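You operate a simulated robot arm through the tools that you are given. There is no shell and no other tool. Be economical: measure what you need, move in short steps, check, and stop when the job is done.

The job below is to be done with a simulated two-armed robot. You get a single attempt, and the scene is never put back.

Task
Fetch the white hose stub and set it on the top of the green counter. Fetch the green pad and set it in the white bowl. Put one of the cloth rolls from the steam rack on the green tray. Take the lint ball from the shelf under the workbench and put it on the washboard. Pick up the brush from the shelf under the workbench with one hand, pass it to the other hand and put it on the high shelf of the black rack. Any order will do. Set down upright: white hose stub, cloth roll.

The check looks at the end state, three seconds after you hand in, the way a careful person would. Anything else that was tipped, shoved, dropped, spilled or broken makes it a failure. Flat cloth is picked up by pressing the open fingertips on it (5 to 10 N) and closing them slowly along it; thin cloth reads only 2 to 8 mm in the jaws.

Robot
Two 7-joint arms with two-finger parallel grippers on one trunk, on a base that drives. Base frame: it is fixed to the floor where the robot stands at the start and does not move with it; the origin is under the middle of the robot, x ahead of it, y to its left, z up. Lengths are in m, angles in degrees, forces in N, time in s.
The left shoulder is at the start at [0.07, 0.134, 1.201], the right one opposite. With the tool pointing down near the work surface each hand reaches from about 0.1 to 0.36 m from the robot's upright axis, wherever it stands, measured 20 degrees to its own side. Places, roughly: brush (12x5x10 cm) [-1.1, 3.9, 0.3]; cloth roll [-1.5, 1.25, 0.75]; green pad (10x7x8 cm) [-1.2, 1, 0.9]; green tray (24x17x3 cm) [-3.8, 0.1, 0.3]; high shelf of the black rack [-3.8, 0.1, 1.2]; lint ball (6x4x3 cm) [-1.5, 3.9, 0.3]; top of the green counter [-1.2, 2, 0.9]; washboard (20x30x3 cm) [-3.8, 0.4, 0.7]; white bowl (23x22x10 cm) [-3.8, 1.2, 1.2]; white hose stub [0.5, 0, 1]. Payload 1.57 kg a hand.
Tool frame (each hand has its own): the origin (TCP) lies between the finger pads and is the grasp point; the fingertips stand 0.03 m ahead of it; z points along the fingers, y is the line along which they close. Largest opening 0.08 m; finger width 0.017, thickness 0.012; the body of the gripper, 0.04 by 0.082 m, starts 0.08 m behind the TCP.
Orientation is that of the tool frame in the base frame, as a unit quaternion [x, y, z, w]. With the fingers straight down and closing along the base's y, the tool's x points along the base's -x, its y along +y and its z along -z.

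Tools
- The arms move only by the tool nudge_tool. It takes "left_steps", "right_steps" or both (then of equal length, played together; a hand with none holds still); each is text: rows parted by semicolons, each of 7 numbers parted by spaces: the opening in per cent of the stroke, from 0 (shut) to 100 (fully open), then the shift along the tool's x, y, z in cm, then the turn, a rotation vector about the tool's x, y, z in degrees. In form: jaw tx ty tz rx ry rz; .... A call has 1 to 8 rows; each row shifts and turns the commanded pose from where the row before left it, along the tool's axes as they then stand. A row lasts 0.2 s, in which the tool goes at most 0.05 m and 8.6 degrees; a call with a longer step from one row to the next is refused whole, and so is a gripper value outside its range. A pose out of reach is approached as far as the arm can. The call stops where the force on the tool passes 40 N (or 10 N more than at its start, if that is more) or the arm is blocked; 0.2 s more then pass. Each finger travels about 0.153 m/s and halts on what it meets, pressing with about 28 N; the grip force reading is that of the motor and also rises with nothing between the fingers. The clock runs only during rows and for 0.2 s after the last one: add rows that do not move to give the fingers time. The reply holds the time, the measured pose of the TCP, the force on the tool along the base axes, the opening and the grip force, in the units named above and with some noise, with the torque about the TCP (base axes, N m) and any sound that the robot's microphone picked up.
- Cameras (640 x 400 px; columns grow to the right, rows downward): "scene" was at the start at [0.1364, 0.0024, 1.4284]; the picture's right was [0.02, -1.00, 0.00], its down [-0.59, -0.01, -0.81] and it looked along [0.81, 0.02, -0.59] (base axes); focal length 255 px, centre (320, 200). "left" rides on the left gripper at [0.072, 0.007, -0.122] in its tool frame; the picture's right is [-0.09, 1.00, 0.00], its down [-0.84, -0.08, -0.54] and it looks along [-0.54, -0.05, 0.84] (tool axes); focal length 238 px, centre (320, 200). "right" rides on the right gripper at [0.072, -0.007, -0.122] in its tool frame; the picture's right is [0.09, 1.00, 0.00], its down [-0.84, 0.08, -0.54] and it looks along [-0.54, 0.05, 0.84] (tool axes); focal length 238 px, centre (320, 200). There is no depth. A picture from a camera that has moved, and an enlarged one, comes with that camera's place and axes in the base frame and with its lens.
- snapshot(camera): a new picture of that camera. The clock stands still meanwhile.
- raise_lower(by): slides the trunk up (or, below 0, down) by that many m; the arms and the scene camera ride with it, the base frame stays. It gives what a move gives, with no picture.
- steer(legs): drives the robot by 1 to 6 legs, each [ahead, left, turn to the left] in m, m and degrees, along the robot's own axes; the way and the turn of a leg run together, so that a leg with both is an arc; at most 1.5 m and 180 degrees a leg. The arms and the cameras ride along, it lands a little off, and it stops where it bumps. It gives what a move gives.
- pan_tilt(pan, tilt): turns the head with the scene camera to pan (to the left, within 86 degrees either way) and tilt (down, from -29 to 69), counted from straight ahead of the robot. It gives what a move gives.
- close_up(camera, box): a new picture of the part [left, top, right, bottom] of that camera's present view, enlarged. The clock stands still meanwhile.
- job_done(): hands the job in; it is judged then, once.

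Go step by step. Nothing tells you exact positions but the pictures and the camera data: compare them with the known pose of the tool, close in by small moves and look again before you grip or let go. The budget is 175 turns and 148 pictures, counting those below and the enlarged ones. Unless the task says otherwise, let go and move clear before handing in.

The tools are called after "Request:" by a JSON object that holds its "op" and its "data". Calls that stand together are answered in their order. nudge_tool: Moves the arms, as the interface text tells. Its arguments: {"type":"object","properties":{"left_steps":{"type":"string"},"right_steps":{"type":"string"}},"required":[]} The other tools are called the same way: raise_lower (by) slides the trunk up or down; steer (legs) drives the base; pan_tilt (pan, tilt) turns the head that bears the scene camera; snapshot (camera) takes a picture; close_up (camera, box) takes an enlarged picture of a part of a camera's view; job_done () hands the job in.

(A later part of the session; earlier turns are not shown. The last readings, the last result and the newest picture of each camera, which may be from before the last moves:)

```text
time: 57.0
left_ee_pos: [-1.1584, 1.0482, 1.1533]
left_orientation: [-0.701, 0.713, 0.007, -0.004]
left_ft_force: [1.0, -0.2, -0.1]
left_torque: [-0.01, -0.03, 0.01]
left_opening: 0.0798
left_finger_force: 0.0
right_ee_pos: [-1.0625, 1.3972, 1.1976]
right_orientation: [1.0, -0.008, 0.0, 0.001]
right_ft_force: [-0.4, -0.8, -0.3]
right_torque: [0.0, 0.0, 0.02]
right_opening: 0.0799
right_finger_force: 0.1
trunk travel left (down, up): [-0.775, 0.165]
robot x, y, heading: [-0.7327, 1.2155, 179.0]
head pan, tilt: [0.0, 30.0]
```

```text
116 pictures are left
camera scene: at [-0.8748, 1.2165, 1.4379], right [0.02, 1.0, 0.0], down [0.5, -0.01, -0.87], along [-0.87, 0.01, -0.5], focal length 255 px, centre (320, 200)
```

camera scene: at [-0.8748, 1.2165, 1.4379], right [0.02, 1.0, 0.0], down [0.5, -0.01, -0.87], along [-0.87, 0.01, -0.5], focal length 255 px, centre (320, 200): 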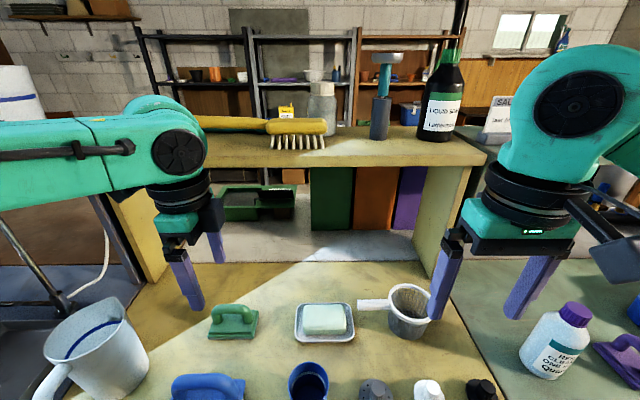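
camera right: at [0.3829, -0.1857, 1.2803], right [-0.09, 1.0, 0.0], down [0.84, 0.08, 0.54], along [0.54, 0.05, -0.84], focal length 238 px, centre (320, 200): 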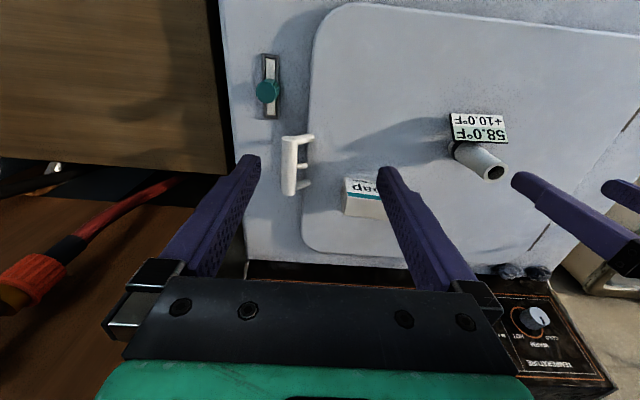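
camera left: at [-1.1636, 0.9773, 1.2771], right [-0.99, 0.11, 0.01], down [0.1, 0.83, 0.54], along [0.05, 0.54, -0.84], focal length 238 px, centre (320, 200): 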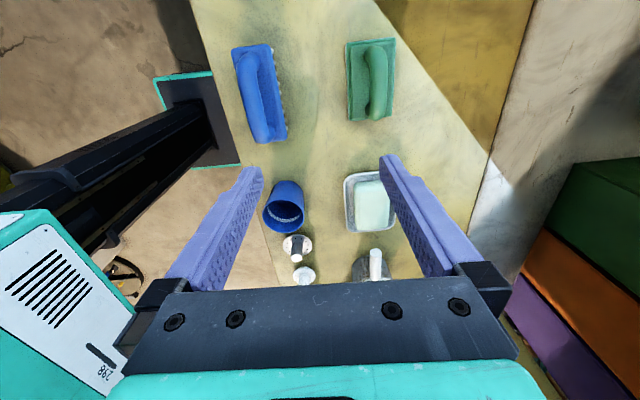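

The handle is at about [-1.226, 1.028], top at z ≈ 0.98. I'll drive 3.5 cm closer, then move over it and part-way down.

Request:
{"op": "steer", "data": {"legs": [[0.04, 0, 0]]}}

Request:
{"op": "nudge_tool", "data": {"left_steps": "100 1 1.5 2 0 0 0;100 1 1.5 2 0 0 0;100 0 0 2 0 0 0;100 0 0 2 0 0 0;100 0 0 0 0 0 0"}}

Request:
{"op": "snapshot", "data": {"camera": "left"}}

Request:
{"op": "snapshot", "data": {"camera": "scene"}}

```text
time: 57.8
left_ee_pos: [-1.1907, 1.05, 1.1569]
left_orientation: [-0.702, 0.712, 0.009, -0.006]
left_ft_force: [0.2, -0.2, -0.3]
left_torque: [0.01, 0.07, 0.0]
left_opening: 0.0802
left_finger_force: 0.0
right_ee_pos: [-1.0941, 1.3979, 1.201]
right_orientation: [1.0, -0.008, -0.003, -0.001]
right_ft_force: [0.6, 0.4, 0.2]
right_torque: [0.02, 0.06, -0.01]
right_opening: 0.0799
right_finger_force: 0.1
trunk travel left (down, up): [-0.775, 0.165]
robot x, y, heading: [-0.7707, 1.2145, 179.2]
head pan, tilt: [0.0, 30.0]
```

```text
time: 59.0
left_ee_pos: [-1.2286, 1.0308, 1.0745]
left_orientation: [-0.702, 0.712, 0.007, -0.005]
left_ft_force: [0.3, 0.0, 1.0]
left_torque: [0.01, 0.0, -0.04]
left_opening: 0.0801
left_finger_force: 0.0
right_ee_pos: [-1.1012, 1.3971, 1.1983]
right_orientation: [1.0, -0.007, -0.002, 0.0]
right_ft_force: [-0.2, -0.4, 0.0]
right_torque: [-0.02, -0.01, -0.02]
right_opening: 0.0803
right_finger_force: 0.1
trunk travel left (down, up): [-0.775, 0.165]
robot x, y, heading: [-0.7728, 1.2184, 179.0]
head pan, tilt: [0.0, 30.0]
```

```text
115 pictures are left
camera left: at [-1.2337, 0.9586, 1.1969], right [-0.99, 0.11, 0.02], down [0.1, 0.83, 0.54], along [0.05, 0.54, -0.84], focal length 238 px, centre (320, 200)
```

left: 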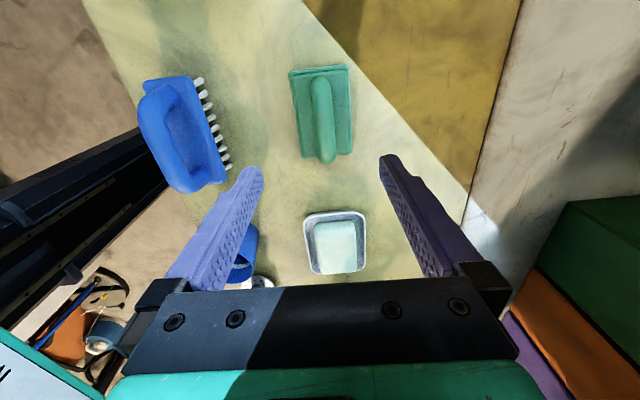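

```text
114 pictures are left
camera scene: at [-0.9128, 1.217, 1.438], right [0.02, 1.0, 0.0], down [0.5, -0.01, -0.87], along [-0.87, 0.01, -0.5], focal length 255 px, centre (320, 200)
```

scene: 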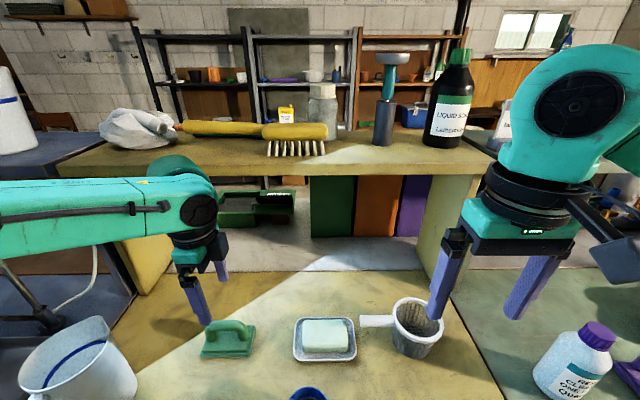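

The handle is at [-1.232, 1.021]. I'll centre on it and descend to z = 0.985, then check.

Request:
{"op": "nudge_tool", "data": {"left_steps": "80 1 0.3 3 0 0 0;80 0 0 3 0 0 0;80 0 0 2.5 0 0 0;80 0 0 0 0 0 0"}}

Request:
{"op": "snapshot", "data": {"camera": "left"}}

Request:
{"op": "close_up", "data": {"camera": "scene", "box": [140, 250, 300, 370]}}

```text
time: 60.0
left_ee_pos: [-1.2321, 1.0201, 0.9898]
left_orientation: [-0.702, 0.712, 0.007, -0.004]
left_ft_force: [-0.3, 0.8, 0.1]
left_torque: [0.03, 0.0, 0.01]
left_opening: 0.0643
left_finger_force: 0.1
right_ee_pos: [-1.1018, 1.3981, 1.1994]
right_orientation: [1.0, -0.009, 0.0, 0.0]
right_ft_force: [0.0, -0.1, 0.5]
right_torque: [0.0, 0.01, -0.01]
right_opening: 0.0801
right_finger_force: 0.1
trunk travel left (down, up): [-0.775, 0.165]
robot x, y, heading: [-0.7696, 1.2178, 179.0]
head pan, tilt: [0.0, 30.0]
```

```text
113 pictures are left
camera left: at [-1.2376, 0.9484, 1.1122], right [-0.99, 0.11, 0.02], down [0.1, 0.83, 0.54], along [0.05, 0.54, -0.84], focal length 238 px, centre (320, 200)
```

left: 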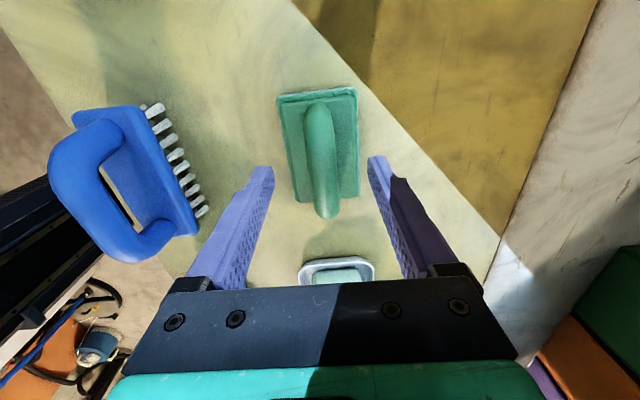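

```text
3.33 times, centred on (220, 310) of scene
camera zoom: at [-0.9134, 1.2168, 1.4379], right [0.02, 1.0, 0.0], down [0.5, -0.01, -0.87], along [-0.87, 0.01, -0.5], focal length 850 px, centre (653, -167)
```

zoom: 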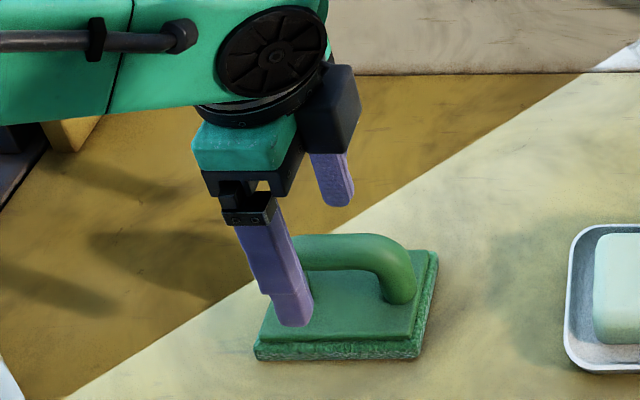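

I'll shift 0.8 cm toward the handle's middle, go 1.3 cm further down, and close on the bar.

Request:
{"op": "nudge_tool", "data": {"left_steps": "70 -0.8 0 0 0 0 0;60 0 0 1 0 0 0;60 0 0 0.4 0 0 0;40 0 0 0 0 0 0;20 0 0 0 0 0 0;10 0 0 0 0 0 0;10 0 0 0 0 0 0"}}

Request:
{"op": "close_up", "data": {"camera": "scene", "box": [140, 250, 300, 370]}}

```text
time: 61.6
left_ee_pos: [-1.2331, 1.0284, 0.9757]
left_orientation: [-0.701, 0.713, 0.007, -0.004]
left_ft_force: [0.8, 0.3, 0.4]
left_torque: [0.0, -0.01, 0.01]
left_opening: 0.0199
left_finger_force: 28.1
right_ee_pos: [-1.1021, 1.3975, 1.1981]
right_orientation: [1.0, -0.008, -0.001, 0.0]
right_ft_force: [-0.3, 0.6, -0.7]
right_torque: [-0.01, 0.01, -0.02]
right_opening: 0.0801
right_finger_force: 0.2
trunk travel left (down, up): [-0.775, 0.165]
robot x, y, heading: [-0.7734, 1.214, 179.3]
head pan, tilt: [0.0, 30.0]
```

```text
3.33 times, centred on (220, 310) of scene
camera zoom: at [-0.9137, 1.217, 1.4378], right [0.02, 1.0, 0.0], down [0.5, -0.01, -0.87], along [-0.87, 0.01, -0.5], focal length 850 px, centre (653, -167)
```

zoom: 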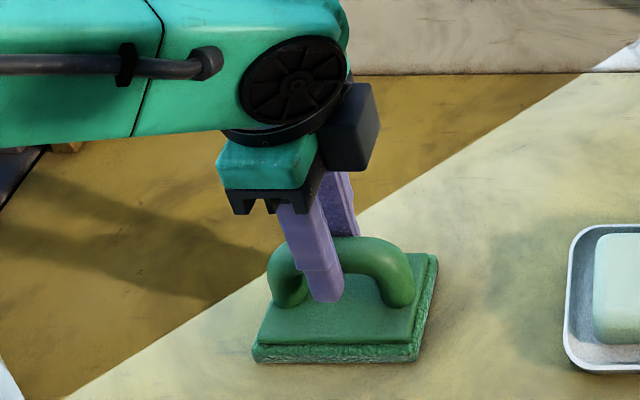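

Handle gripped (20 mm) near its middle. I'll lift it and look.

Request:
{"op": "nudge_tool", "data": {"left_steps": "10 0 0 -2 0 0 0;10 0 0 -4 0 0 0;10 0 0 -4 0 0 0;10 0 0 -4 0 0 0;10 0 0 -4 0 0 0;10 0 0 -2 0 0 0;10 0 0 0 0 0 0"}}

Request:
{"op": "snapshot", "data": {"camera": "scene"}}

```text
time: 63.2
left_ee_pos: [-1.2297, 1.0277, 1.1753]
left_orientation: [-0.702, 0.712, 0.006, -0.004]
left_ft_force: [-0.6, -0.2, -1.5]
left_torque: [0.02, 0.01, -0.06]
left_opening: 0.02
left_finger_force: 28.2
right_ee_pos: [-1.102, 1.3978, 1.1983]
right_orientation: [1.0, -0.008, 0.0, 0.0]
right_ft_force: [-0.2, -0.1, 0.0]
right_torque: [0.03, -0.02, -0.04]
right_opening: 0.08
right_finger_force: 0.0
trunk travel left (down, up): [-0.775, 0.165]
robot x, y, heading: [-0.7748, 1.2133, 179.2]
head pan, tilt: [0.0, 30.0]
```

```text
110 pictures are left
camera scene: at [-0.9139, 1.2168, 1.4378], right [0.02, 1.0, 0.0], down [0.5, -0.01, -0.87], along [-0.87, 0.01, -0.5], focal length 255 px, centre (320, 200)
```

scene: 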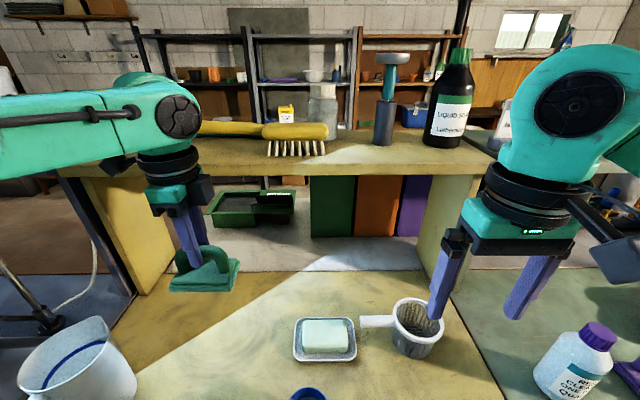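

The pad is held. I'll pull the hand in, back off, and drive around the +y end of the island to look at its back side for the steam rack.

Request:
{"op": "nudge_tool", "data": {"left_steps": "10 0 -4 0 0 0 0;10 0 -4 0 0 0 0;10 0 -3 0 0 0 0"}}

Request:
{"op": "steer", "data": {"legs": [[-0.33, 0, 0], [0, 0, -90], [1.4, 0, 0], [0.45, 0, 0], [0, 0, 90]]}}

Request:
{"op": "snapshot", "data": {"camera": "scene"}}

```text
time: 64.0
left_ee_pos: [-1.1188, 1.0261, 1.1761]
left_orientation: [-0.701, 0.713, 0.007, -0.004]
left_ft_force: [1.0, 0.1, -0.7]
left_torque: [0.03, 0.05, -0.03]
left_opening: 0.0197
left_finger_force: 28.2
right_ee_pos: [-1.1023, 1.3977, 1.1975]
right_orientation: [1.0, -0.008, -0.001, 0.001]
right_ft_force: [-1.0, -0.1, -1.0]
right_torque: [0.01, 0.0, -0.03]
right_opening: 0.0798
right_finger_force: 0.0
trunk travel left (down, up): [-0.775, 0.165]
robot x, y, heading: [-0.7716, 1.2142, 179.0]
head pan, tilt: [0.0, 30.0]
```

```text
time: 82.8
left_ee_pos: [-0.785, 2.8828, 1.1744]
left_orientation: [-0.701, 0.713, 0.007, -0.004]
left_ft_force: [-0.5, 0.3, -0.4]
left_torque: [0.05, 0.0, -0.02]
left_opening: 0.0196
left_finger_force: 27.9
right_ee_pos: [-0.7666, 3.2561, 1.1997]
right_orientation: [1.0, -0.007, 0.0, 0.0]
right_ft_force: [-0.1, -0.4, -0.4]
right_torque: [-0.01, -0.01, 0.0]
right_opening: 0.0798
right_finger_force: 0.2
trunk travel left (down, up): [-0.775, 0.165]
robot x, y, heading: [-0.4329, 3.0719, 178.9]
head pan, tilt: [0.0, 30.0]
```

```text
109 pictures are left
camera scene: at [-0.579, 3.0748, 1.4379], right [0.02, 1.0, 0.0], down [0.5, -0.01, -0.87], along [-0.87, 0.01, -0.5], focal length 255 px, centre (320, 200)
```

scene: 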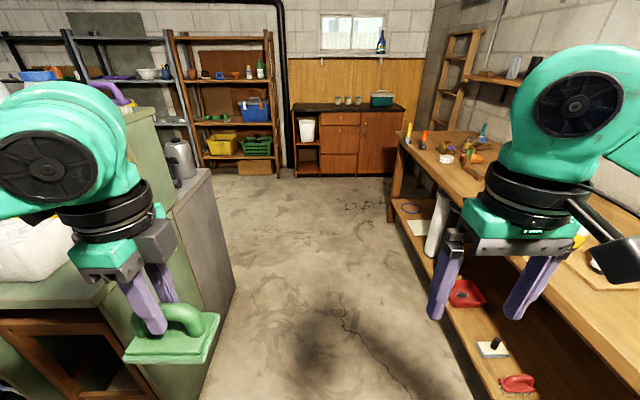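

The passage is clear (island end y ≈ 2.49, workbench to my right). I'll drive through to x ≈ -2.7 and turn to look down the rear aisle.

Request:
{"op": "steer", "data": {"legs": [[1.3, 0, 0], [1.0, 0, 0], [0, 0, 90]]}}

Request:
{"op": "pan_tilt", "data": {"pan": 30, "tilt": 25}}

Request:
{"op": "snapshot", "data": {"camera": "scene"}}

Request:
{"op": "pan_tilt", "data": {"pan": -40, "tilt": 25}}

Request:
{"op": "snapshot", "data": {"camera": "scene"}}

```text
time: 97.8
left_ee_pos: [-2.5127, 2.782, 1.175]
left_orientation: [1.0, -0.004, -0.002, 0.008]
left_ft_force: [0.7, -0.1, -0.2]
left_torque: [0.02, 0.01, 0.03]
left_opening: 0.0199
left_finger_force: 27.7
right_ee_pos: [-2.885, 2.7969, 1.1982]
right_orientation: [0.71, 0.705, 0.0, 0.0]
right_ft_force: [0.1, 0.0, -0.8]
right_torque: [-0.01, -0.01, 0.01]
right_opening: 0.0799
right_finger_force: 0.1
trunk travel left (down, up): [-0.775, 0.165]
robot x, y, heading: [-2.7055, 3.1257, -90.4]
head pan, tilt: [0.0, 30.0]
```

```text
time: 98.8
left_ee_pos: [-2.5126, 2.781, 1.1761]
left_orientation: [1.0, -0.004, -0.002, 0.008]
left_ft_force: [0.6, -0.6, -0.9]
left_torque: [0.02, 0.0, -0.03]
left_opening: 0.0196
left_finger_force: 28.4
right_ee_pos: [-2.885, 2.798, 1.1988]
right_orientation: [0.71, 0.704, -0.001, 0.0]
right_ft_force: [0.0, -0.1, 0.1]
right_torque: [0.0, 0.0, -0.01]
right_opening: 0.0801
right_finger_force: 0.1
trunk travel left (down, up): [-0.775, 0.165]
robot x, y, heading: [-2.7015, 3.1305, -90.3]
head pan, tilt: [30.0, 25.0]
```

```text
108 pictures are left
camera scene: at [-2.6598, 2.9988, 1.4458], right [-0.87, -0.49, 0.0], down [-0.21, 0.37, -0.91], along [0.45, -0.79, -0.42], focal length 255 px, centre (320, 200)
```

scene: 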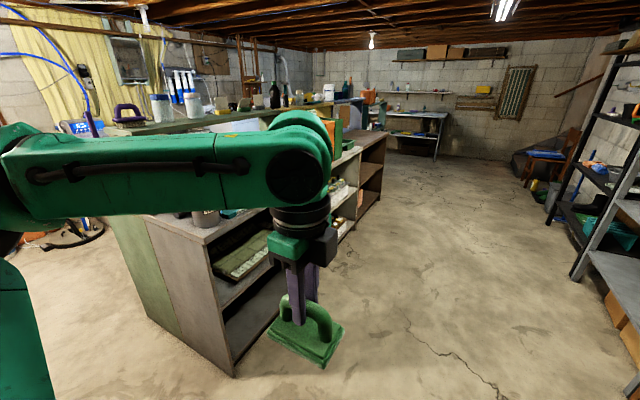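

```text
time: 100.2
left_ee_pos: [-2.5122, 2.7821, 1.174]
left_orientation: [1.0, -0.004, -0.001, 0.008]
left_ft_force: [-0.5, 0.3, -0.8]
left_torque: [0.01, -0.02, 0.03]
left_opening: 0.02
left_finger_force: 27.8
right_ee_pos: [-2.8846, 2.7969, 1.1982]
right_orientation: [0.71, 0.704, 0.0, 0.0]
right_ft_force: [-0.1, -0.9, 0.1]
right_torque: [-0.01, -0.01, 0.0]
right_opening: 0.0799
right_finger_force: 0.0
trunk travel left (down, up): [-0.775, 0.165]
robot x, y, heading: [-2.704, 3.1307, -90.5]
head pan, tilt: [-40.0, 25.0]
```

```text
107 pictures are left
camera scene: at [-2.7648, 3.0089, 1.4458], right [-0.76, 0.65, 0.0], down [0.27, 0.32, -0.91], along [-0.59, -0.69, -0.42], focal length 255 px, centre (320, 200)
```

scene: 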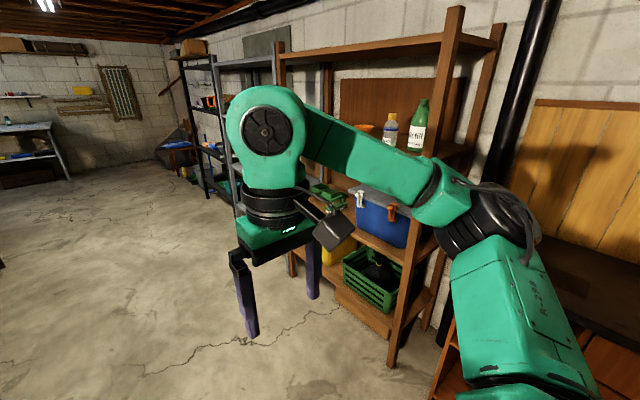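

The island's back side is open shelving with its face at x ≈ -1.84. I'll drive to y ≈ 1.3 and face it.

Request:
{"op": "steer", "data": {"legs": [[1.5, 0, 0], [0.3, 0, 0], [0, 0, 90]]}}

Request:
{"op": "pan_tilt", "data": {"pan": 0, "tilt": 35}}

Request:
{"op": "snapshot", "data": {"camera": "scene"}}

```text
time: 113.0
left_ee_pos: [-2.3876, 1.5175, 1.1747]
left_orientation: [0.718, 0.696, 0.004, 0.006]
left_ft_force: [0.3, 0.3, -0.6]
left_torque: [-0.02, 0.03, 0.01]
left_opening: 0.0199
left_finger_force: 28.1
right_ee_pos: [-2.4127, 1.1447, 1.1981]
right_orientation: [0.016, 1.0, 0.0, 0.0]
right_ft_force: [-1.1, 0.8, -0.4]
right_torque: [0.03, 0.04, -0.02]
right_opening: 0.0799
right_finger_force: 0.1
trunk travel left (down, up): [-0.775, 0.165]
robot x, y, heading: [-2.739, 1.3322, -1.7]
head pan, tilt: [-40.0, 25.0]
```

```text
time: 114.1
left_ee_pos: [-2.3876, 1.517, 1.1737]
left_orientation: [0.718, 0.696, 0.004, 0.007]
left_ft_force: [0.6, -0.1, -0.8]
left_torque: [0.03, 0.0, 0.0]
left_opening: 0.02
left_finger_force: 27.0
right_ee_pos: [-2.4128, 1.1453, 1.198]
right_orientation: [0.015, 1.0, 0.0, 0.0]
right_ft_force: [0.3, 0.5, 0.7]
right_torque: [-0.02, -0.02, 0.02]
right_opening: 0.0801
right_finger_force: 0.0
trunk travel left (down, up): [-0.775, 0.165]
robot x, y, heading: [-2.7418, 1.3345, -1.7]
head pan, tilt: [0.0, 35.0]
```

```text
106 pictures are left
camera scene: at [-2.6031, 1.3308, 1.4301], right [-0.03, -1.0, 0.0], down [-0.57, 0.02, -0.82], along [0.82, -0.03, -0.57], focal length 255 px, centre (320, 200)
```

scene: 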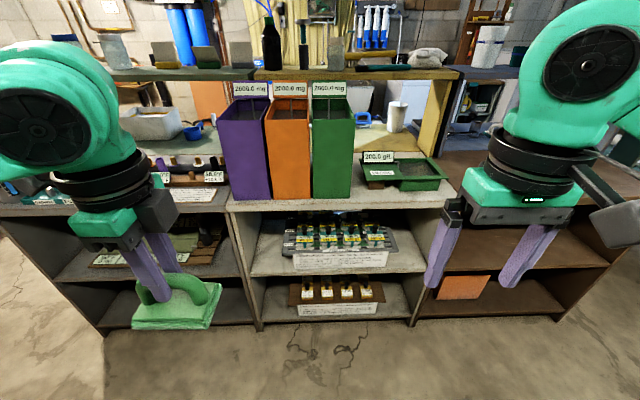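

Request:
{"op": "close_up", "data": {"camera": "scene", "box": [200, 70, 480, 245]}}

Request:
{"op": "close_up", "data": {"camera": "scene", "box": [240, 200, 440, 325]}}

Request:
{"op": "close_up", "data": {"camera": "scene", "box": [80, 140, 260, 290]}}

```text
2.29 times, centred on (340, 158) of scene
camera zoom: at [-2.6031, 1.3308, 1.4301], right [-0.03, -1.0, 0.0], down [-0.57, 0.02, -0.82], along [0.82, -0.03, -0.57], focal length 583 px, centre (274, 297)
```

zoom: 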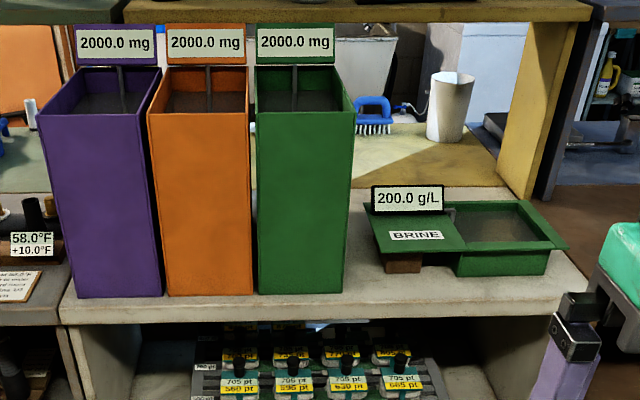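

```text
3.20 times, centred on (340, 262) of scene
camera zoom: at [-2.6031, 1.3308, 1.4301], right [-0.03, -1.0, 0.0], down [-0.57, 0.02, -0.82], along [0.82, -0.03, -0.57], focal length 816 px, centre (256, 0)
```

zoom: 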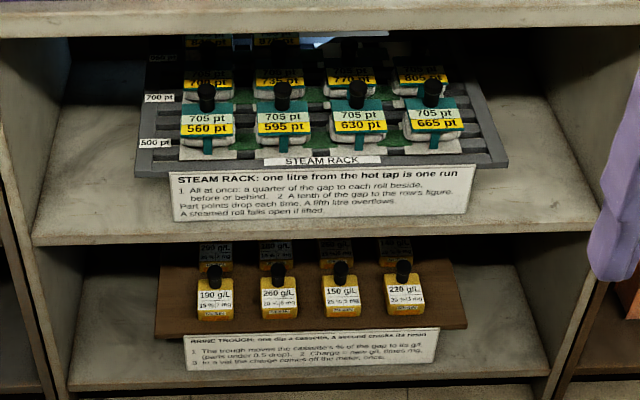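

```text
2.67 times, centred on (170, 215) of scene
camera zoom: at [-2.6031, 1.3308, 1.4301], right [-0.03, -1.0, 0.0], down [-0.57, 0.02, -0.82], along [0.82, -0.03, -0.57], focal length 680 px, centre (720, 160)
```

zoom: 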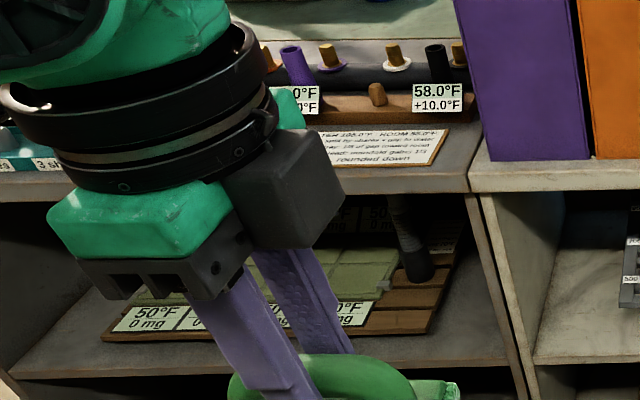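

The steam rack is on the shelf under this counter. Its card warns that a steamed roll falls open if lifted, so I'll want an unsteamed one (a low figure). Before that I'll deliver the pad: the bowl is behind me at [-3.8, 1.2, 1.2].

Request:
{"op": "steer", "data": {"legs": [[0.1, 0, 0], [0, 0, 180]]}}

Request:
{"op": "pan_tilt", "data": {"pan": 0, "tilt": 15}}

Request:
{"op": "snapshot", "data": {"camera": "scene"}}

```text
time: 122.8
left_ee_pos: [-2.977, 1.1219, 1.1744]
left_orientation: [0.723, -0.691, -0.007, 0.005]
left_ft_force: [-0.3, 0.1, 0.1]
left_torque: [0.02, 0.01, 0.0]
left_opening: 0.0199
left_finger_force: 27.9
right_ee_pos: [-2.9817, 1.4956, 1.1981]
right_orientation: [1.0, 0.023, 0.0, 0.0]
right_ft_force: [-0.5, 0.2, 0.8]
right_torque: [0.0, 0.0, 0.0]
right_opening: 0.0799
right_finger_force: 0.1
trunk travel left (down, up): [-0.775, 0.165]
robot x, y, heading: [-2.6379, 1.3314, -177.6]
head pan, tilt: [0.0, 35.0]
```

```text
time: 123.6
left_ee_pos: [-2.9775, 1.1234, 1.1748]
left_orientation: [0.723, -0.691, -0.007, 0.004]
left_ft_force: [0.2, 1.2, -0.2]
left_torque: [0.01, -0.02, 0.01]
left_opening: 0.0197
left_finger_force: 28.2
right_ee_pos: [-2.9808, 1.4942, 1.1984]
right_orientation: [1.0, 0.023, 0.0, 0.0]
right_ft_force: [0.0, 0.2, 0.1]
right_torque: [0.0, 0.02, 0.01]
right_opening: 0.08
right_finger_force: 0.0
trunk travel left (down, up): [-0.775, 0.165]
robot x, y, heading: [-2.6397, 1.3327, -177.7]
head pan, tilt: [0.0, 15.0]
```

```text
102 pictures are left
camera scene: at [-2.7851, 1.3256, 1.462], right [-0.04, 1.0, 0.0], down [0.26, 0.01, -0.97], along [-0.96, -0.04, -0.26], focal length 255 px, centre (320, 200)
```

scene: 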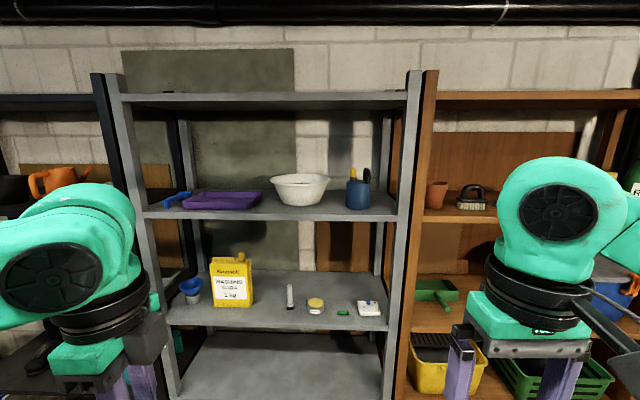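

The white bowl sits on the gray rack's shelf at about [-3.77, 1.21], rim z ≈ 1.285, with another shelf above at z ≈ 1.53. I'll go in with the left hand pitched forward; first I'll raise the trunk, retract the right hand and pitch the left hand.

Request:
{"op": "raise_lower", "data": {"by": 0.16}}

Request:
{"op": "nudge_tool", "data": {"left_steps": "10 0 0 0 -8.5 0 0;10 0 0 0 -8.5 0 0;10 0 0 0 -8.5 0 0;10 0 0 0 -8.5 0 0;10 0 0 0 -8.5 0 0;10 0 0 0 -8.5 0 0;10 0 0 0 0 0 0", "right_steps": "100 2 0 0 0 0 0;100 2 0 0 0 0 0;100 2 0 0 0 0 0;100 2 0 0 0 0 0;100 2 0 0 0 0 0;100 0 0 0 0 0 0;100 0 0 0 0 0 0"}}

Request:
{"op": "snapshot", "data": {"camera": "scene"}}

```text
time: 125.4
left_ee_pos: [-2.9764, 1.1217, 1.3344]
left_orientation: [0.722, -0.692, -0.007, 0.003]
left_ft_force: [0.4, 0.8, 0.4]
left_torque: [0.02, -0.02, -0.01]
left_opening: 0.0197
left_finger_force: 28.1
right_ee_pos: [-2.9814, 1.4941, 1.3588]
right_orientation: [1.0, 0.023, 0.0, 0.0]
right_ft_force: [-0.5, 0.0, 1.2]
right_torque: [0.01, 0.0, -0.03]
right_opening: 0.08
right_finger_force: 0.0
trunk travel left (down, up): [-0.935, 0.005]
robot x, y, heading: [-2.6398, 1.3337, -177.5]
head pan, tilt: [0.0, 15.0]
```

```text
time: 127.0
left_ee_pos: [-3.0413, 1.1227, 1.4191]
left_orientation: [0.659, -0.631, -0.285, 0.295]
left_ft_force: [0.6, 0.4, -0.2]
left_torque: [-0.03, -0.01, -0.02]
left_opening: 0.0199
left_finger_force: 27.9
left hand out of reach, approached as far as the arm can: row 3, 4, 5, 6
right_ee_pos: [-2.8801, 1.5015, 1.3593]
right_orientation: [1.0, 0.024, -0.001, 0.0]
right_ft_force: [-0.5, 0.6, -0.9]
right_torque: [-0.04, -0.01, 0.01]
right_opening: 0.08
right_finger_force: 0.0
trunk travel left (down, up): [-0.935, 0.005]
robot x, y, heading: [-2.6389, 1.3316, -177.5]
head pan, tilt: [0.0, 15.0]
```

```text
101 pictures are left
camera scene: at [-2.7853, 1.3277, 1.6221], right [-0.04, 1.0, 0.0], down [0.26, 0.01, -0.97], along [-0.96, -0.04, -0.26], focal length 255 px, centre (320, 200)
```

scene: 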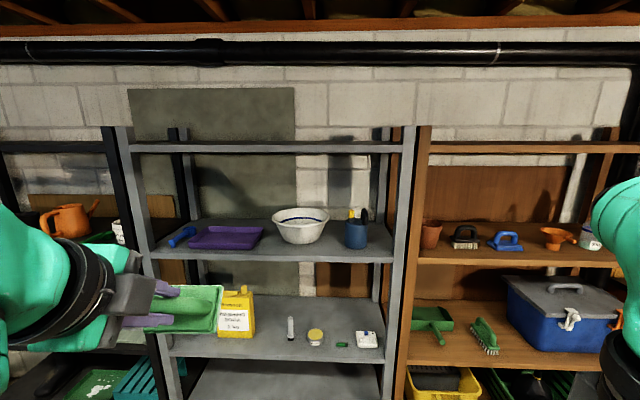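

Pitched 48°. I'll bring the hand forward/up into easy reach and drive nearer so I can measure the bowl better.

Request:
{"op": "nudge_tool", "data": {"left_steps": "10 0 3.5 0.4 0 0 0;10 0 3.5 0.4 0 0 0;10 0 3 0.4 0 0 0;10 0 0 0 0 0 0"}}

Request:
{"op": "steer", "data": {"legs": [[0.35, -0.07, 0]]}}

Request:
{"op": "pan_tilt", "data": {"pan": 0, "tilt": 25}}

Request:
{"op": "snapshot", "data": {"camera": "scene"}}

```text
time: 128.0
left_ee_pos: [-3.1159, 1.1144, 1.4854]
left_orientation: [0.658, -0.63, -0.287, 0.296]
left_ft_force: [0.5, -0.5, -0.3]
left_torque: [-0.02, -0.02, 0.05]
left_opening: 0.02
left_finger_force: 27.7
right_ee_pos: [-2.8802, 1.4998, 1.3601]
right_orientation: [1.0, 0.023, -0.002, 0.0]
right_ft_force: [-0.2, -0.1, 0.0]
right_torque: [-0.01, -0.02, 0.01]
right_opening: 0.08
right_finger_force: 0.1
trunk travel left (down, up): [-0.935, 0.005]
robot x, y, heading: [-2.641, 1.331, -177.4]
head pan, tilt: [0.0, 15.0]
```

```text
time: 130.3
left_ee_pos: [-3.4677, 1.1714, 1.4863]
left_orientation: [0.658, -0.63, -0.287, 0.297]
left_ft_force: [-0.6, 0.8, -0.5]
left_torque: [-0.01, -0.03, -0.02]
left_opening: 0.0195
left_finger_force: 27.8
right_ee_pos: [-3.2318, 1.5551, 1.3598]
right_orientation: [1.0, 0.022, -0.002, -0.001]
right_ft_force: [0.3, -0.1, -0.3]
right_torque: [0.01, 0.03, -0.02]
right_opening: 0.0798
right_finger_force: 0.0
trunk travel left (down, up): [-0.935, 0.005]
robot x, y, heading: [-2.9993, 1.3875, -177.5]
head pan, tilt: [0.0, 15.0]
```

```text
time: 131.1
left_ee_pos: [-3.4717, 1.1734, 1.4857]
left_orientation: [0.658, -0.631, -0.286, 0.296]
left_ft_force: [0.2, -0.5, -0.6]
left_torque: [0.02, -0.04, 0.01]
left_opening: 0.0198
left_finger_force: 27.9
right_ee_pos: [-3.2341, 1.5558, 1.3615]
right_orientation: [1.0, 0.021, -0.002, 0.0]
right_ft_force: [0.0, -0.5, -0.8]
right_torque: [-0.02, 0.01, -0.01]
right_opening: 0.0799
right_finger_force: 0.0
trunk travel left (down, up): [-0.935, 0.005]
robot x, y, heading: [-2.9954, 1.3881, -177.7]
head pan, tilt: [0.0, 25.0]
```

```text
100 pictures are left
camera scene: at [-3.1379, 1.3821, 1.606], right [-0.04, 1.0, 0.0], down [0.42, 0.02, -0.91], along [-0.91, -0.04, -0.42], focal length 255 px, centre (320, 200)
```

scene: 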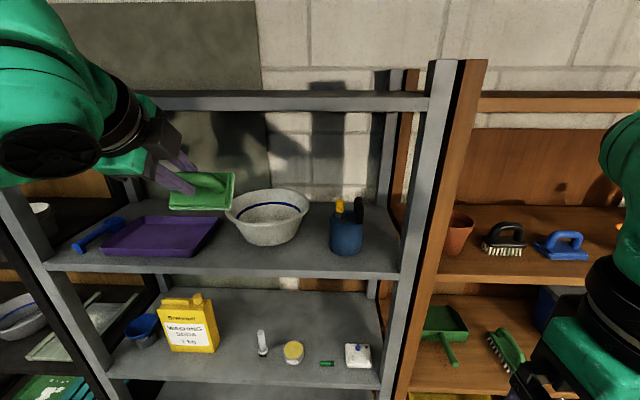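

Bowl centre is about [-3.765, 1.209], rim z ≈ 1.29; upper shelf's underside z ≈ 1.555, front at x ≈ -3.62. I'll lower the hand to z ≈ 1.40 and drive in a bit.

Request:
{"op": "nudge_tool", "data": {"left_steps": "10 0 -2.1 1.9 0 0 0;10 0 -2.1 1.9 0 0 0;10 0 -2.1 1.9 0 0 0;10 0 0 0 0 0 0"}}

Request:
{"op": "steer", "data": {"legs": [[0.17, -0.025, 0]]}}

Request:
{"op": "snapshot", "data": {"camera": "scene"}}

Request:
{"op": "snapshot", "data": {"camera": "left"}}

```text
time: 132.1
left_ee_pos: [-3.4714, 1.1742, 1.4003]
left_orientation: [0.657, -0.631, -0.286, 0.296]
left_ft_force: [0.2, 0.1, -1.0]
left_torque: [-0.01, -0.02, 0.0]
left_opening: 0.02
left_finger_force: 28.2
right_ee_pos: [-3.2365, 1.5567, 1.3597]
right_orientation: [1.0, 0.021, 0.0, -0.001]
right_ft_force: [-0.1, -0.3, 0.9]
right_torque: [0.01, 0.03, -0.02]
right_opening: 0.08
right_finger_force: 0.1
trunk travel left (down, up): [-0.935, 0.005]
robot x, y, heading: [-2.9921, 1.3844, -177.4]
head pan, tilt: [0.0, 25.0]
```

```text
time: 133.6
left_ee_pos: [-3.6412, 1.1885, 1.4028]
left_orientation: [0.657, -0.63, -0.288, 0.298]
left_ft_force: [0.0, -0.3, -0.9]
left_torque: [0.05, -0.02, -0.01]
left_opening: 0.02
left_finger_force: 28.3
right_ee_pos: [-3.4064, 1.5721, 1.3616]
right_orientation: [1.0, 0.022, -0.003, 0.0]
right_ft_force: [-0.1, -0.1, -0.2]
right_torque: [0.0, 0.04, 0.01]
right_opening: 0.0799
right_finger_force: 0.1
trunk travel left (down, up): [-0.935, 0.005]
robot x, y, heading: [-3.1669, 1.4027, -177.1]
head pan, tilt: [0.0, 25.0]
```

```text
99 pictures are left
camera scene: at [-3.3084, 1.3985, 1.6064], right [-0.04, 1.0, 0.0], down [0.42, 0.02, -0.91], along [-0.91, -0.04, -0.42], focal length 255 px, centre (320, 200)
```

scene: 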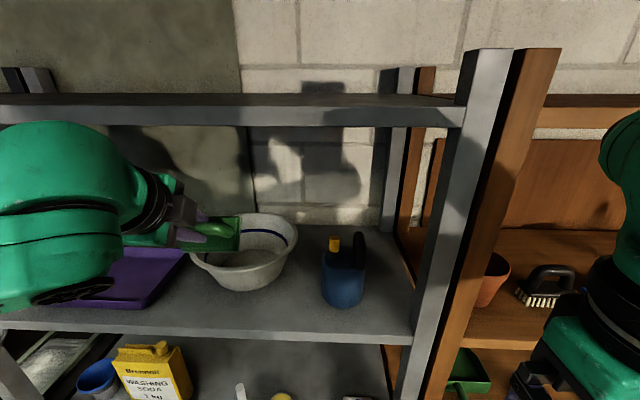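

```text
98 pictures are left
camera left: at [-3.5498, 1.1208, 1.4879], right [-0.66, 0.06, 0.75], down [0.42, 0.85, 0.3], along [-0.62, 0.52, -0.59], focal length 238 px, centre (320, 200)
```

left: 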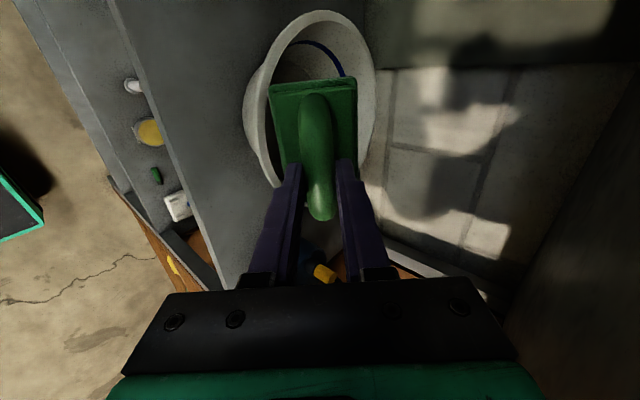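

Bowl centre is about [-3.76, 1.20]. The pad is just at its near rim, above it. I'll move 9 cm inward and 2 cm down.

Request:
{"op": "nudge_tool", "data": {"left_steps": "10 -0.4 1.4 2.8 0 0 0;10 -0.4 1.4 2.8 0 0 0;10 -0.4 1.3 2.8 0 0 0;10 0 0 0 0 0 0"}}

Request:
{"op": "snapshot", "data": {"camera": "scene"}}

Request:
{"op": "snapshot", "data": {"camera": "left"}}

```text
time: 134.6
left_ee_pos: [-3.7388, 1.1977, 1.3738]
left_orientation: [0.658, -0.63, -0.287, 0.297]
left_ft_force: [0.7, 0.0, -1.2]
left_torque: [0.02, -0.02, -0.01]
left_opening: 0.0195
left_finger_force: 27.8
right_ee_pos: [-3.411, 1.5731, 1.3597]
right_orientation: [1.0, 0.023, 0.0, 0.0]
right_ft_force: [-0.2, 0.4, 0.1]
right_torque: [0.01, -0.01, -0.01]
right_opening: 0.0798
right_finger_force: 0.1
trunk travel left (down, up): [-0.935, 0.005]
robot x, y, heading: [-3.1724, 1.4015, -177.4]
head pan, tilt: [0.0, 25.0]
```

```text
97 pictures are left
camera scene: at [-3.3144, 1.399, 1.6057], right [-0.04, 1.0, 0.0], down [0.42, 0.02, -0.91], along [-0.91, -0.04, -0.42], focal length 255 px, centre (320, 200)
```

scene: 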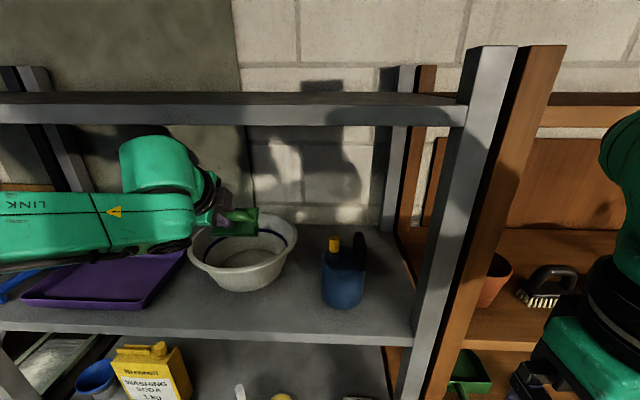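

```text
96 pictures are left
camera left: at [-3.6469, 1.129, 1.4592], right [-0.66, 0.06, 0.75], down [0.42, 0.85, 0.3], along [-0.62, 0.52, -0.59], focal length 238 px, centre (320, 200)
```

left: 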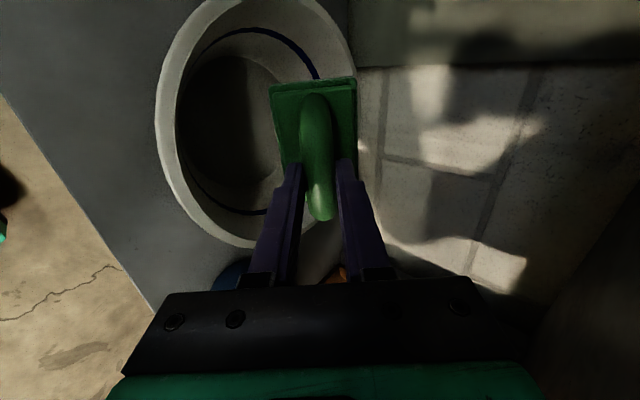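

The pad is above the bowl's centre (about [-3.77, 1.19]). I'll lower it 8 cm into the bowl.

Request:
{"op": "nudge_tool", "data": {"left_steps": "10 0 -1.5 1.35 0 0 0;10 0 -1.5 1.35 0 0 0;10 0 -1.5 1.35 0 0 0;10 0 -1.5 1.35 0 0 0;10 0 0 0 0 0 0"}}

Request:
{"op": "snapshot", "data": {"camera": "scene"}}

Request:
{"op": "snapshot", "data": {"camera": "left"}}

```text
time: 135.8
left_ee_pos: [-3.7381, 1.2, 1.2946]
left_orientation: [0.659, -0.629, -0.286, 0.297]
left_ft_force: [0.7, 0.0, -0.6]
left_torque: [0.02, -0.01, 0.02]
left_opening: 0.0199
left_finger_force: 27.1
right_ee_pos: [-3.4113, 1.5724, 1.3601]
right_orientation: [1.0, 0.022, -0.001, 0.0]
right_ft_force: [0.2, 0.1, 0.3]
right_torque: [-0.02, 0.02, 0.01]
right_opening: 0.0799
right_finger_force: 0.0
trunk travel left (down, up): [-0.935, 0.005]
robot x, y, heading: [-3.169, 1.4101, -177.6]
head pan, tilt: [0.0, 25.0]
```

```text
95 pictures are left
camera scene: at [-3.3142, 1.399, 1.6058], right [-0.04, 1.0, 0.0], down [0.42, 0.02, -0.91], along [-0.91, -0.04, -0.42], focal length 255 px, centre (320, 200)
```

scene: 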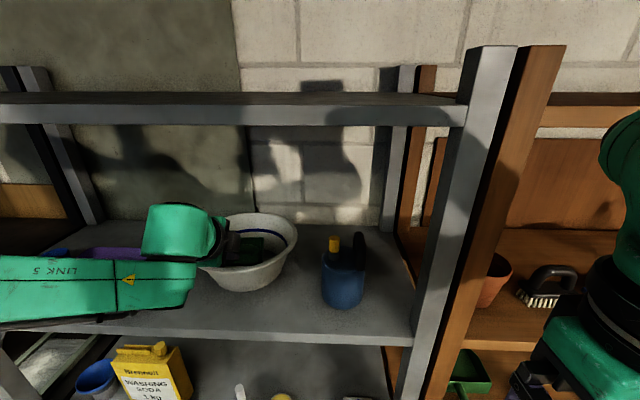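

```text
94 pictures are left
camera left: at [-3.647, 1.1308, 1.3805], right [-0.66, 0.06, 0.75], down [0.42, 0.85, 0.3], along [-0.62, 0.52, -0.59], focal length 238 px, centre (320, 200)
```

left: 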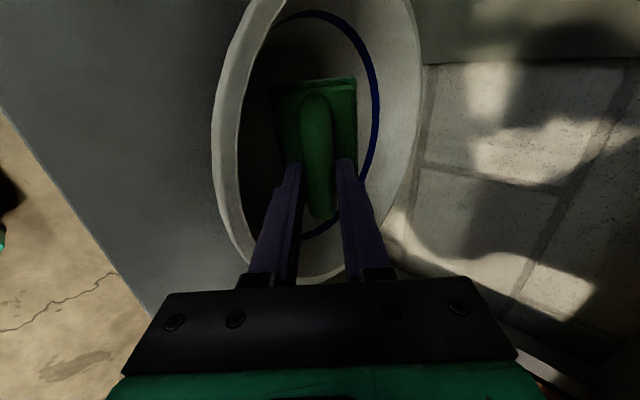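

The pad is inside the bowl. I'll lower another 1.2 cm and let go gently.

Request:
{"op": "nudge_tool", "data": {"left_steps": "10 0 -0.45 0.4 0 0 0;10 0 -0.45 0.4 0 0 0;10 0 0 0 0 0 0"}}

Request:
{"op": "nudge_tool", "data": {"left_steps": "28 0 0 0 0 0 0;34 0 0 0 0 0 0;42 0 0 0 0 0 0;42 0 0 0 0 0 0"}}

Request:
{"op": "snapshot", "data": {"camera": "left"}}

```text
time: 136.6
left_ee_pos: [-3.7369, 1.1988, 1.283]
left_orientation: [0.658, -0.63, -0.285, 0.296]
left_ft_force: [0.6, 0.8, -0.4]
left_torque: [0.02, -0.02, 0.0]
left_opening: 0.0198
left_finger_force: 28.1
right_ee_pos: [-3.4102, 1.5733, 1.3607]
right_orientation: [1.0, 0.022, -0.001, 0.0]
right_ft_force: [0.8, -0.5, -0.3]
right_torque: [-0.03, 0.01, -0.01]
right_opening: 0.0802
right_finger_force: 0.1
trunk travel left (down, up): [-0.935, 0.005]
robot x, y, heading: [-3.1695, 1.4039, -177.5]
head pan, tilt: [0.0, 25.0]
```

```text
time: 137.6
left_ee_pos: [-3.738, 1.2003, 1.2835]
left_orientation: [0.658, -0.63, -0.286, 0.297]
left_ft_force: [-1.3, -0.3, 5.1]
left_torque: [0.01, -0.15, -0.02]
left_opening: 0.0301
left_finger_force: 0.1
right_ee_pos: [-3.4099, 1.5733, 1.3597]
right_orientation: [1.0, 0.022, 0.0, 0.0]
right_ft_force: [0.3, 1.1, 0.8]
right_torque: [0.01, 0.0, 0.0]
right_opening: 0.0798
right_finger_force: 0.1
trunk travel left (down, up): [-0.935, 0.005]
robot x, y, heading: [-3.1713, 1.4072, -177.3]
head pan, tilt: [0.0, 25.0]
```

```text
93 pictures are left
camera left: at [-3.6463, 1.1316, 1.3698], right [-0.66, 0.06, 0.75], down [0.42, 0.85, 0.3], along [-0.62, 0.52, -0.59], focal length 238 px, centre (320, 200)
```

left: 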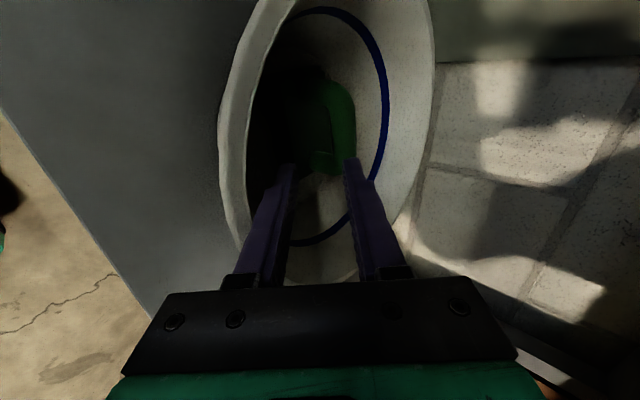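

The pad dropped into the bowl. The lower finger seems to touch the rim (5 N), so I'll close slightly and retreat along the finger axis.

Request:
{"op": "nudge_tool", "data": {"left_steps": "30 0 0 0 0 0 0;30 0 0.2 -1.5 0 0 0;30 0 0.3 -3 0 0 0;30 0 0.8 -3.5 0 0 0;30 0 0.8 -3.5 0 0 0;30 0 0 -3.5 0 0 0"}}

Request:
{"op": "snapshot", "data": {"camera": "scene"}}

Request:
{"op": "snapshot", "data": {"camera": "left"}}

```text
time: 139.0
left_ee_pos: [-3.6353, 1.2011, 1.3994]
left_orientation: [0.658, -0.63, -0.287, 0.296]
left_ft_force: [-0.6, 0.6, 0.3]
left_torque: [-0.01, -0.04, 0.01]
left_opening: 0.0239
left_finger_force: 0.1
right_ee_pos: [-3.4086, 1.5724, 1.3599]
right_orientation: [1.0, 0.023, -0.002, 0.0]
right_ft_force: [0.5, 0.0, -0.5]
right_torque: [-0.02, 0.0, -0.02]
right_opening: 0.0801
right_finger_force: 0.1
trunk travel left (down, up): [-0.935, 0.005]
robot x, y, heading: [-3.1691, 1.4053, -177.7]
head pan, tilt: [0.0, 25.0]
```

```text
92 pictures are left
camera scene: at [-3.3111, 1.3987, 1.6061], right [-0.04, 1.0, 0.0], down [0.42, 0.02, -0.91], along [-0.91, -0.04, -0.42], focal length 255 px, centre (320, 200)
```

scene: 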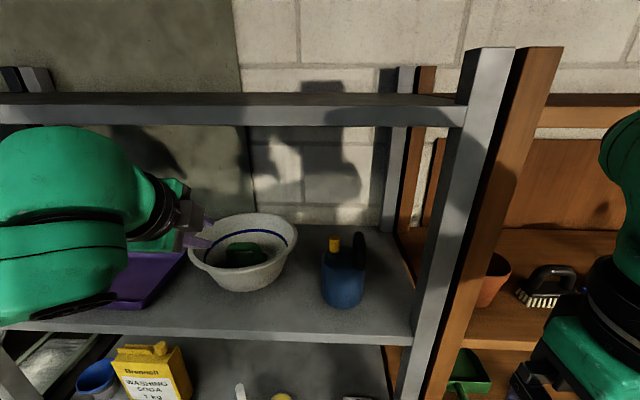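

```text
91 pictures are left
camera left: at [-3.5441, 1.1333, 1.485], right [-0.66, 0.06, 0.75], down [0.42, 0.85, 0.3], along [-0.62, 0.52, -0.59], focal length 238 px, centre (320, 200)
```

left: 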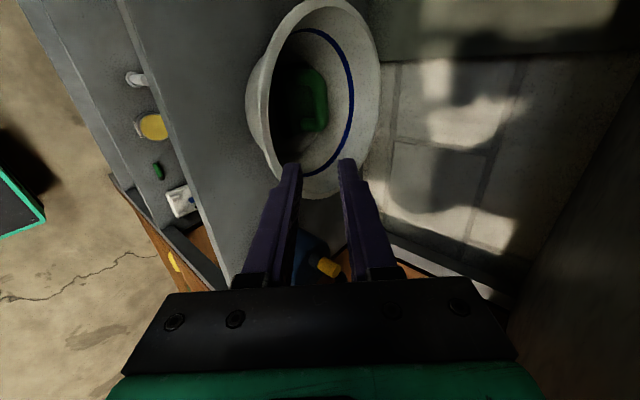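

The pad rests in the bowl. Now I'll back out, unpitch the left hand, and turn to the steam rack.

Request:
{"op": "steer", "data": {"legs": [[-0.5, 0, 0], [0, 0.2, 0], [0, 0, 177]]}}

Request:
{"op": "nudge_tool", "data": {"left_steps": "50 0 -2 -1 0 0 0;50 0 -2 -1 0 0 0;50 0 -2 -1 0 0 0;50 0 0 0 0 0 -8.5;50 0 0 0 0 0 -8.5;50 0 0 0 0 0 -8.5;50 0 0 0 0 0 -8.5;50 0 0 0 0 0 -8.5"}}

Request:
{"op": "pan_tilt", "data": {"pan": 0, "tilt": 35}}

```text
time: 150.3
left_ee_pos: [-2.1856, 1.4006, 1.3982]
left_orientation: [0.649, 0.639, 0.288, 0.295]
left_ft_force: [-0.1, 0.5, 0.2]
left_torque: [-0.04, 0.0, -0.02]
left_opening: 0.0242
left_finger_force: 0.0
right_ee_pos: [-2.4327, 1.0443, 1.3588]
right_orientation: [0.006, 1.0, 0.0, 0.001]
right_ft_force: [0.0, -0.2, -0.9]
right_torque: [-0.01, 0.02, -0.01]
right_opening: 0.0801
right_finger_force: 0.0
trunk travel left (down, up): [-0.935, 0.005]
robot x, y, heading: [-2.664, 1.2231, -0.8]
head pan, tilt: [0.0, 25.0]
```

```text
time: 152.1
left_ee_pos: [-2.2194, 1.4007, 1.3927]
left_orientation: [0.371, 0.832, 0.161, 0.379]
left_ft_force: [-0.5, 0.1, 1.0]
left_torque: [0.0, 0.02, 0.0]
left_opening: 0.0399
left_finger_force: 0.1
left hand out of reach, approached as far as the arm can: row 2, 3
right_ee_pos: [-2.4328, 1.0447, 1.3597]
right_orientation: [0.006, 1.0, 0.0, 0.001]
right_ft_force: [-0.3, -0.5, 1.2]
right_torque: [-0.02, 0.02, -0.03]
right_opening: 0.08
right_finger_force: 0.1
trunk travel left (down, up): [-0.935, 0.005]
robot x, y, heading: [-2.661, 1.2245, -0.8]
head pan, tilt: [0.0, 25.0]
```

```text
time: 152.8
left_ee_pos: [-2.2201, 1.4012, 1.3919]
left_orientation: [0.373, 0.832, 0.162, 0.378]
left_ft_force: [-0.5, 0.0, -0.2]
left_torque: [-0.02, 0.01, 0.04]
left_opening: 0.0401
left_finger_force: 0.1
right_ee_pos: [-2.4336, 1.0429, 1.3607]
right_orientation: [0.006, 1.0, 0.0, 0.001]
right_ft_force: [-0.1, 0.5, 0.2]
right_torque: [0.01, 0.04, 0.0]
right_opening: 0.08
right_finger_force: 0.1
trunk travel left (down, up): [-0.935, 0.005]
robot x, y, heading: [-2.6608, 1.2267, -0.6]
head pan, tilt: [0.0, 35.0]
```

Request:
{"op": "nudge_tool", "data": {"left_steps": "50 0 0 0 0 0 -8.5;50 0 0 0 0 0 -8.5;50 0 0 0 0 0 -8.5;50 0 0 0 0 0 -8.5;50 0 0 0 0 0 -8.5;50 0 0 0 0 0 -5.5;50 0 0 0 0 0 0"}}

Request:
{"op": "raise_lower", "data": {"by": -0.6}}

Request:
{"op": "snapshot", "data": {"camera": "scene"}}

```text
time: 154.4
left_ee_pos: [-2.2194, 1.3999, 1.3932]
left_orientation: [0.001, 0.911, -0.007, 0.411]
left_ft_force: [0.2, 0.0, -0.9]
left_torque: [-0.03, 0.01, 0.0]
left_opening: 0.0399
left_finger_force: 0.1
right_ee_pos: [-2.4324, 1.0439, 1.3605]
right_orientation: [0.006, 1.0, 0.0, 0.001]
right_ft_force: [-0.6, -1.2, -0.2]
right_torque: [-0.01, -0.01, -0.02]
right_opening: 0.0799
right_finger_force: 0.0
trunk travel left (down, up): [-0.935, 0.005]
robot x, y, heading: [-2.6646, 1.2274, -0.6]
head pan, tilt: [0.0, 35.0]
```

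```text
refused: -0.6 is not a number from -0.4 to 0.4
```

```text
90 pictures are left
camera scene: at [-2.5262, 1.2245, 1.5901], right [-0.01, -1.0, 0.0], down [-0.57, 0.01, -0.82], along [0.82, -0.01, -0.57], focal length 255 px, centre (320, 200)
```

scene: 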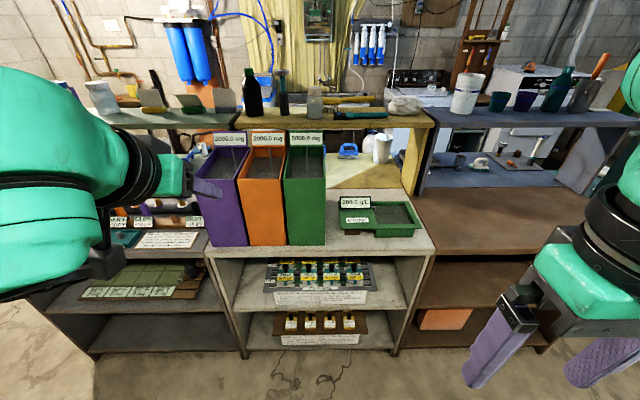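

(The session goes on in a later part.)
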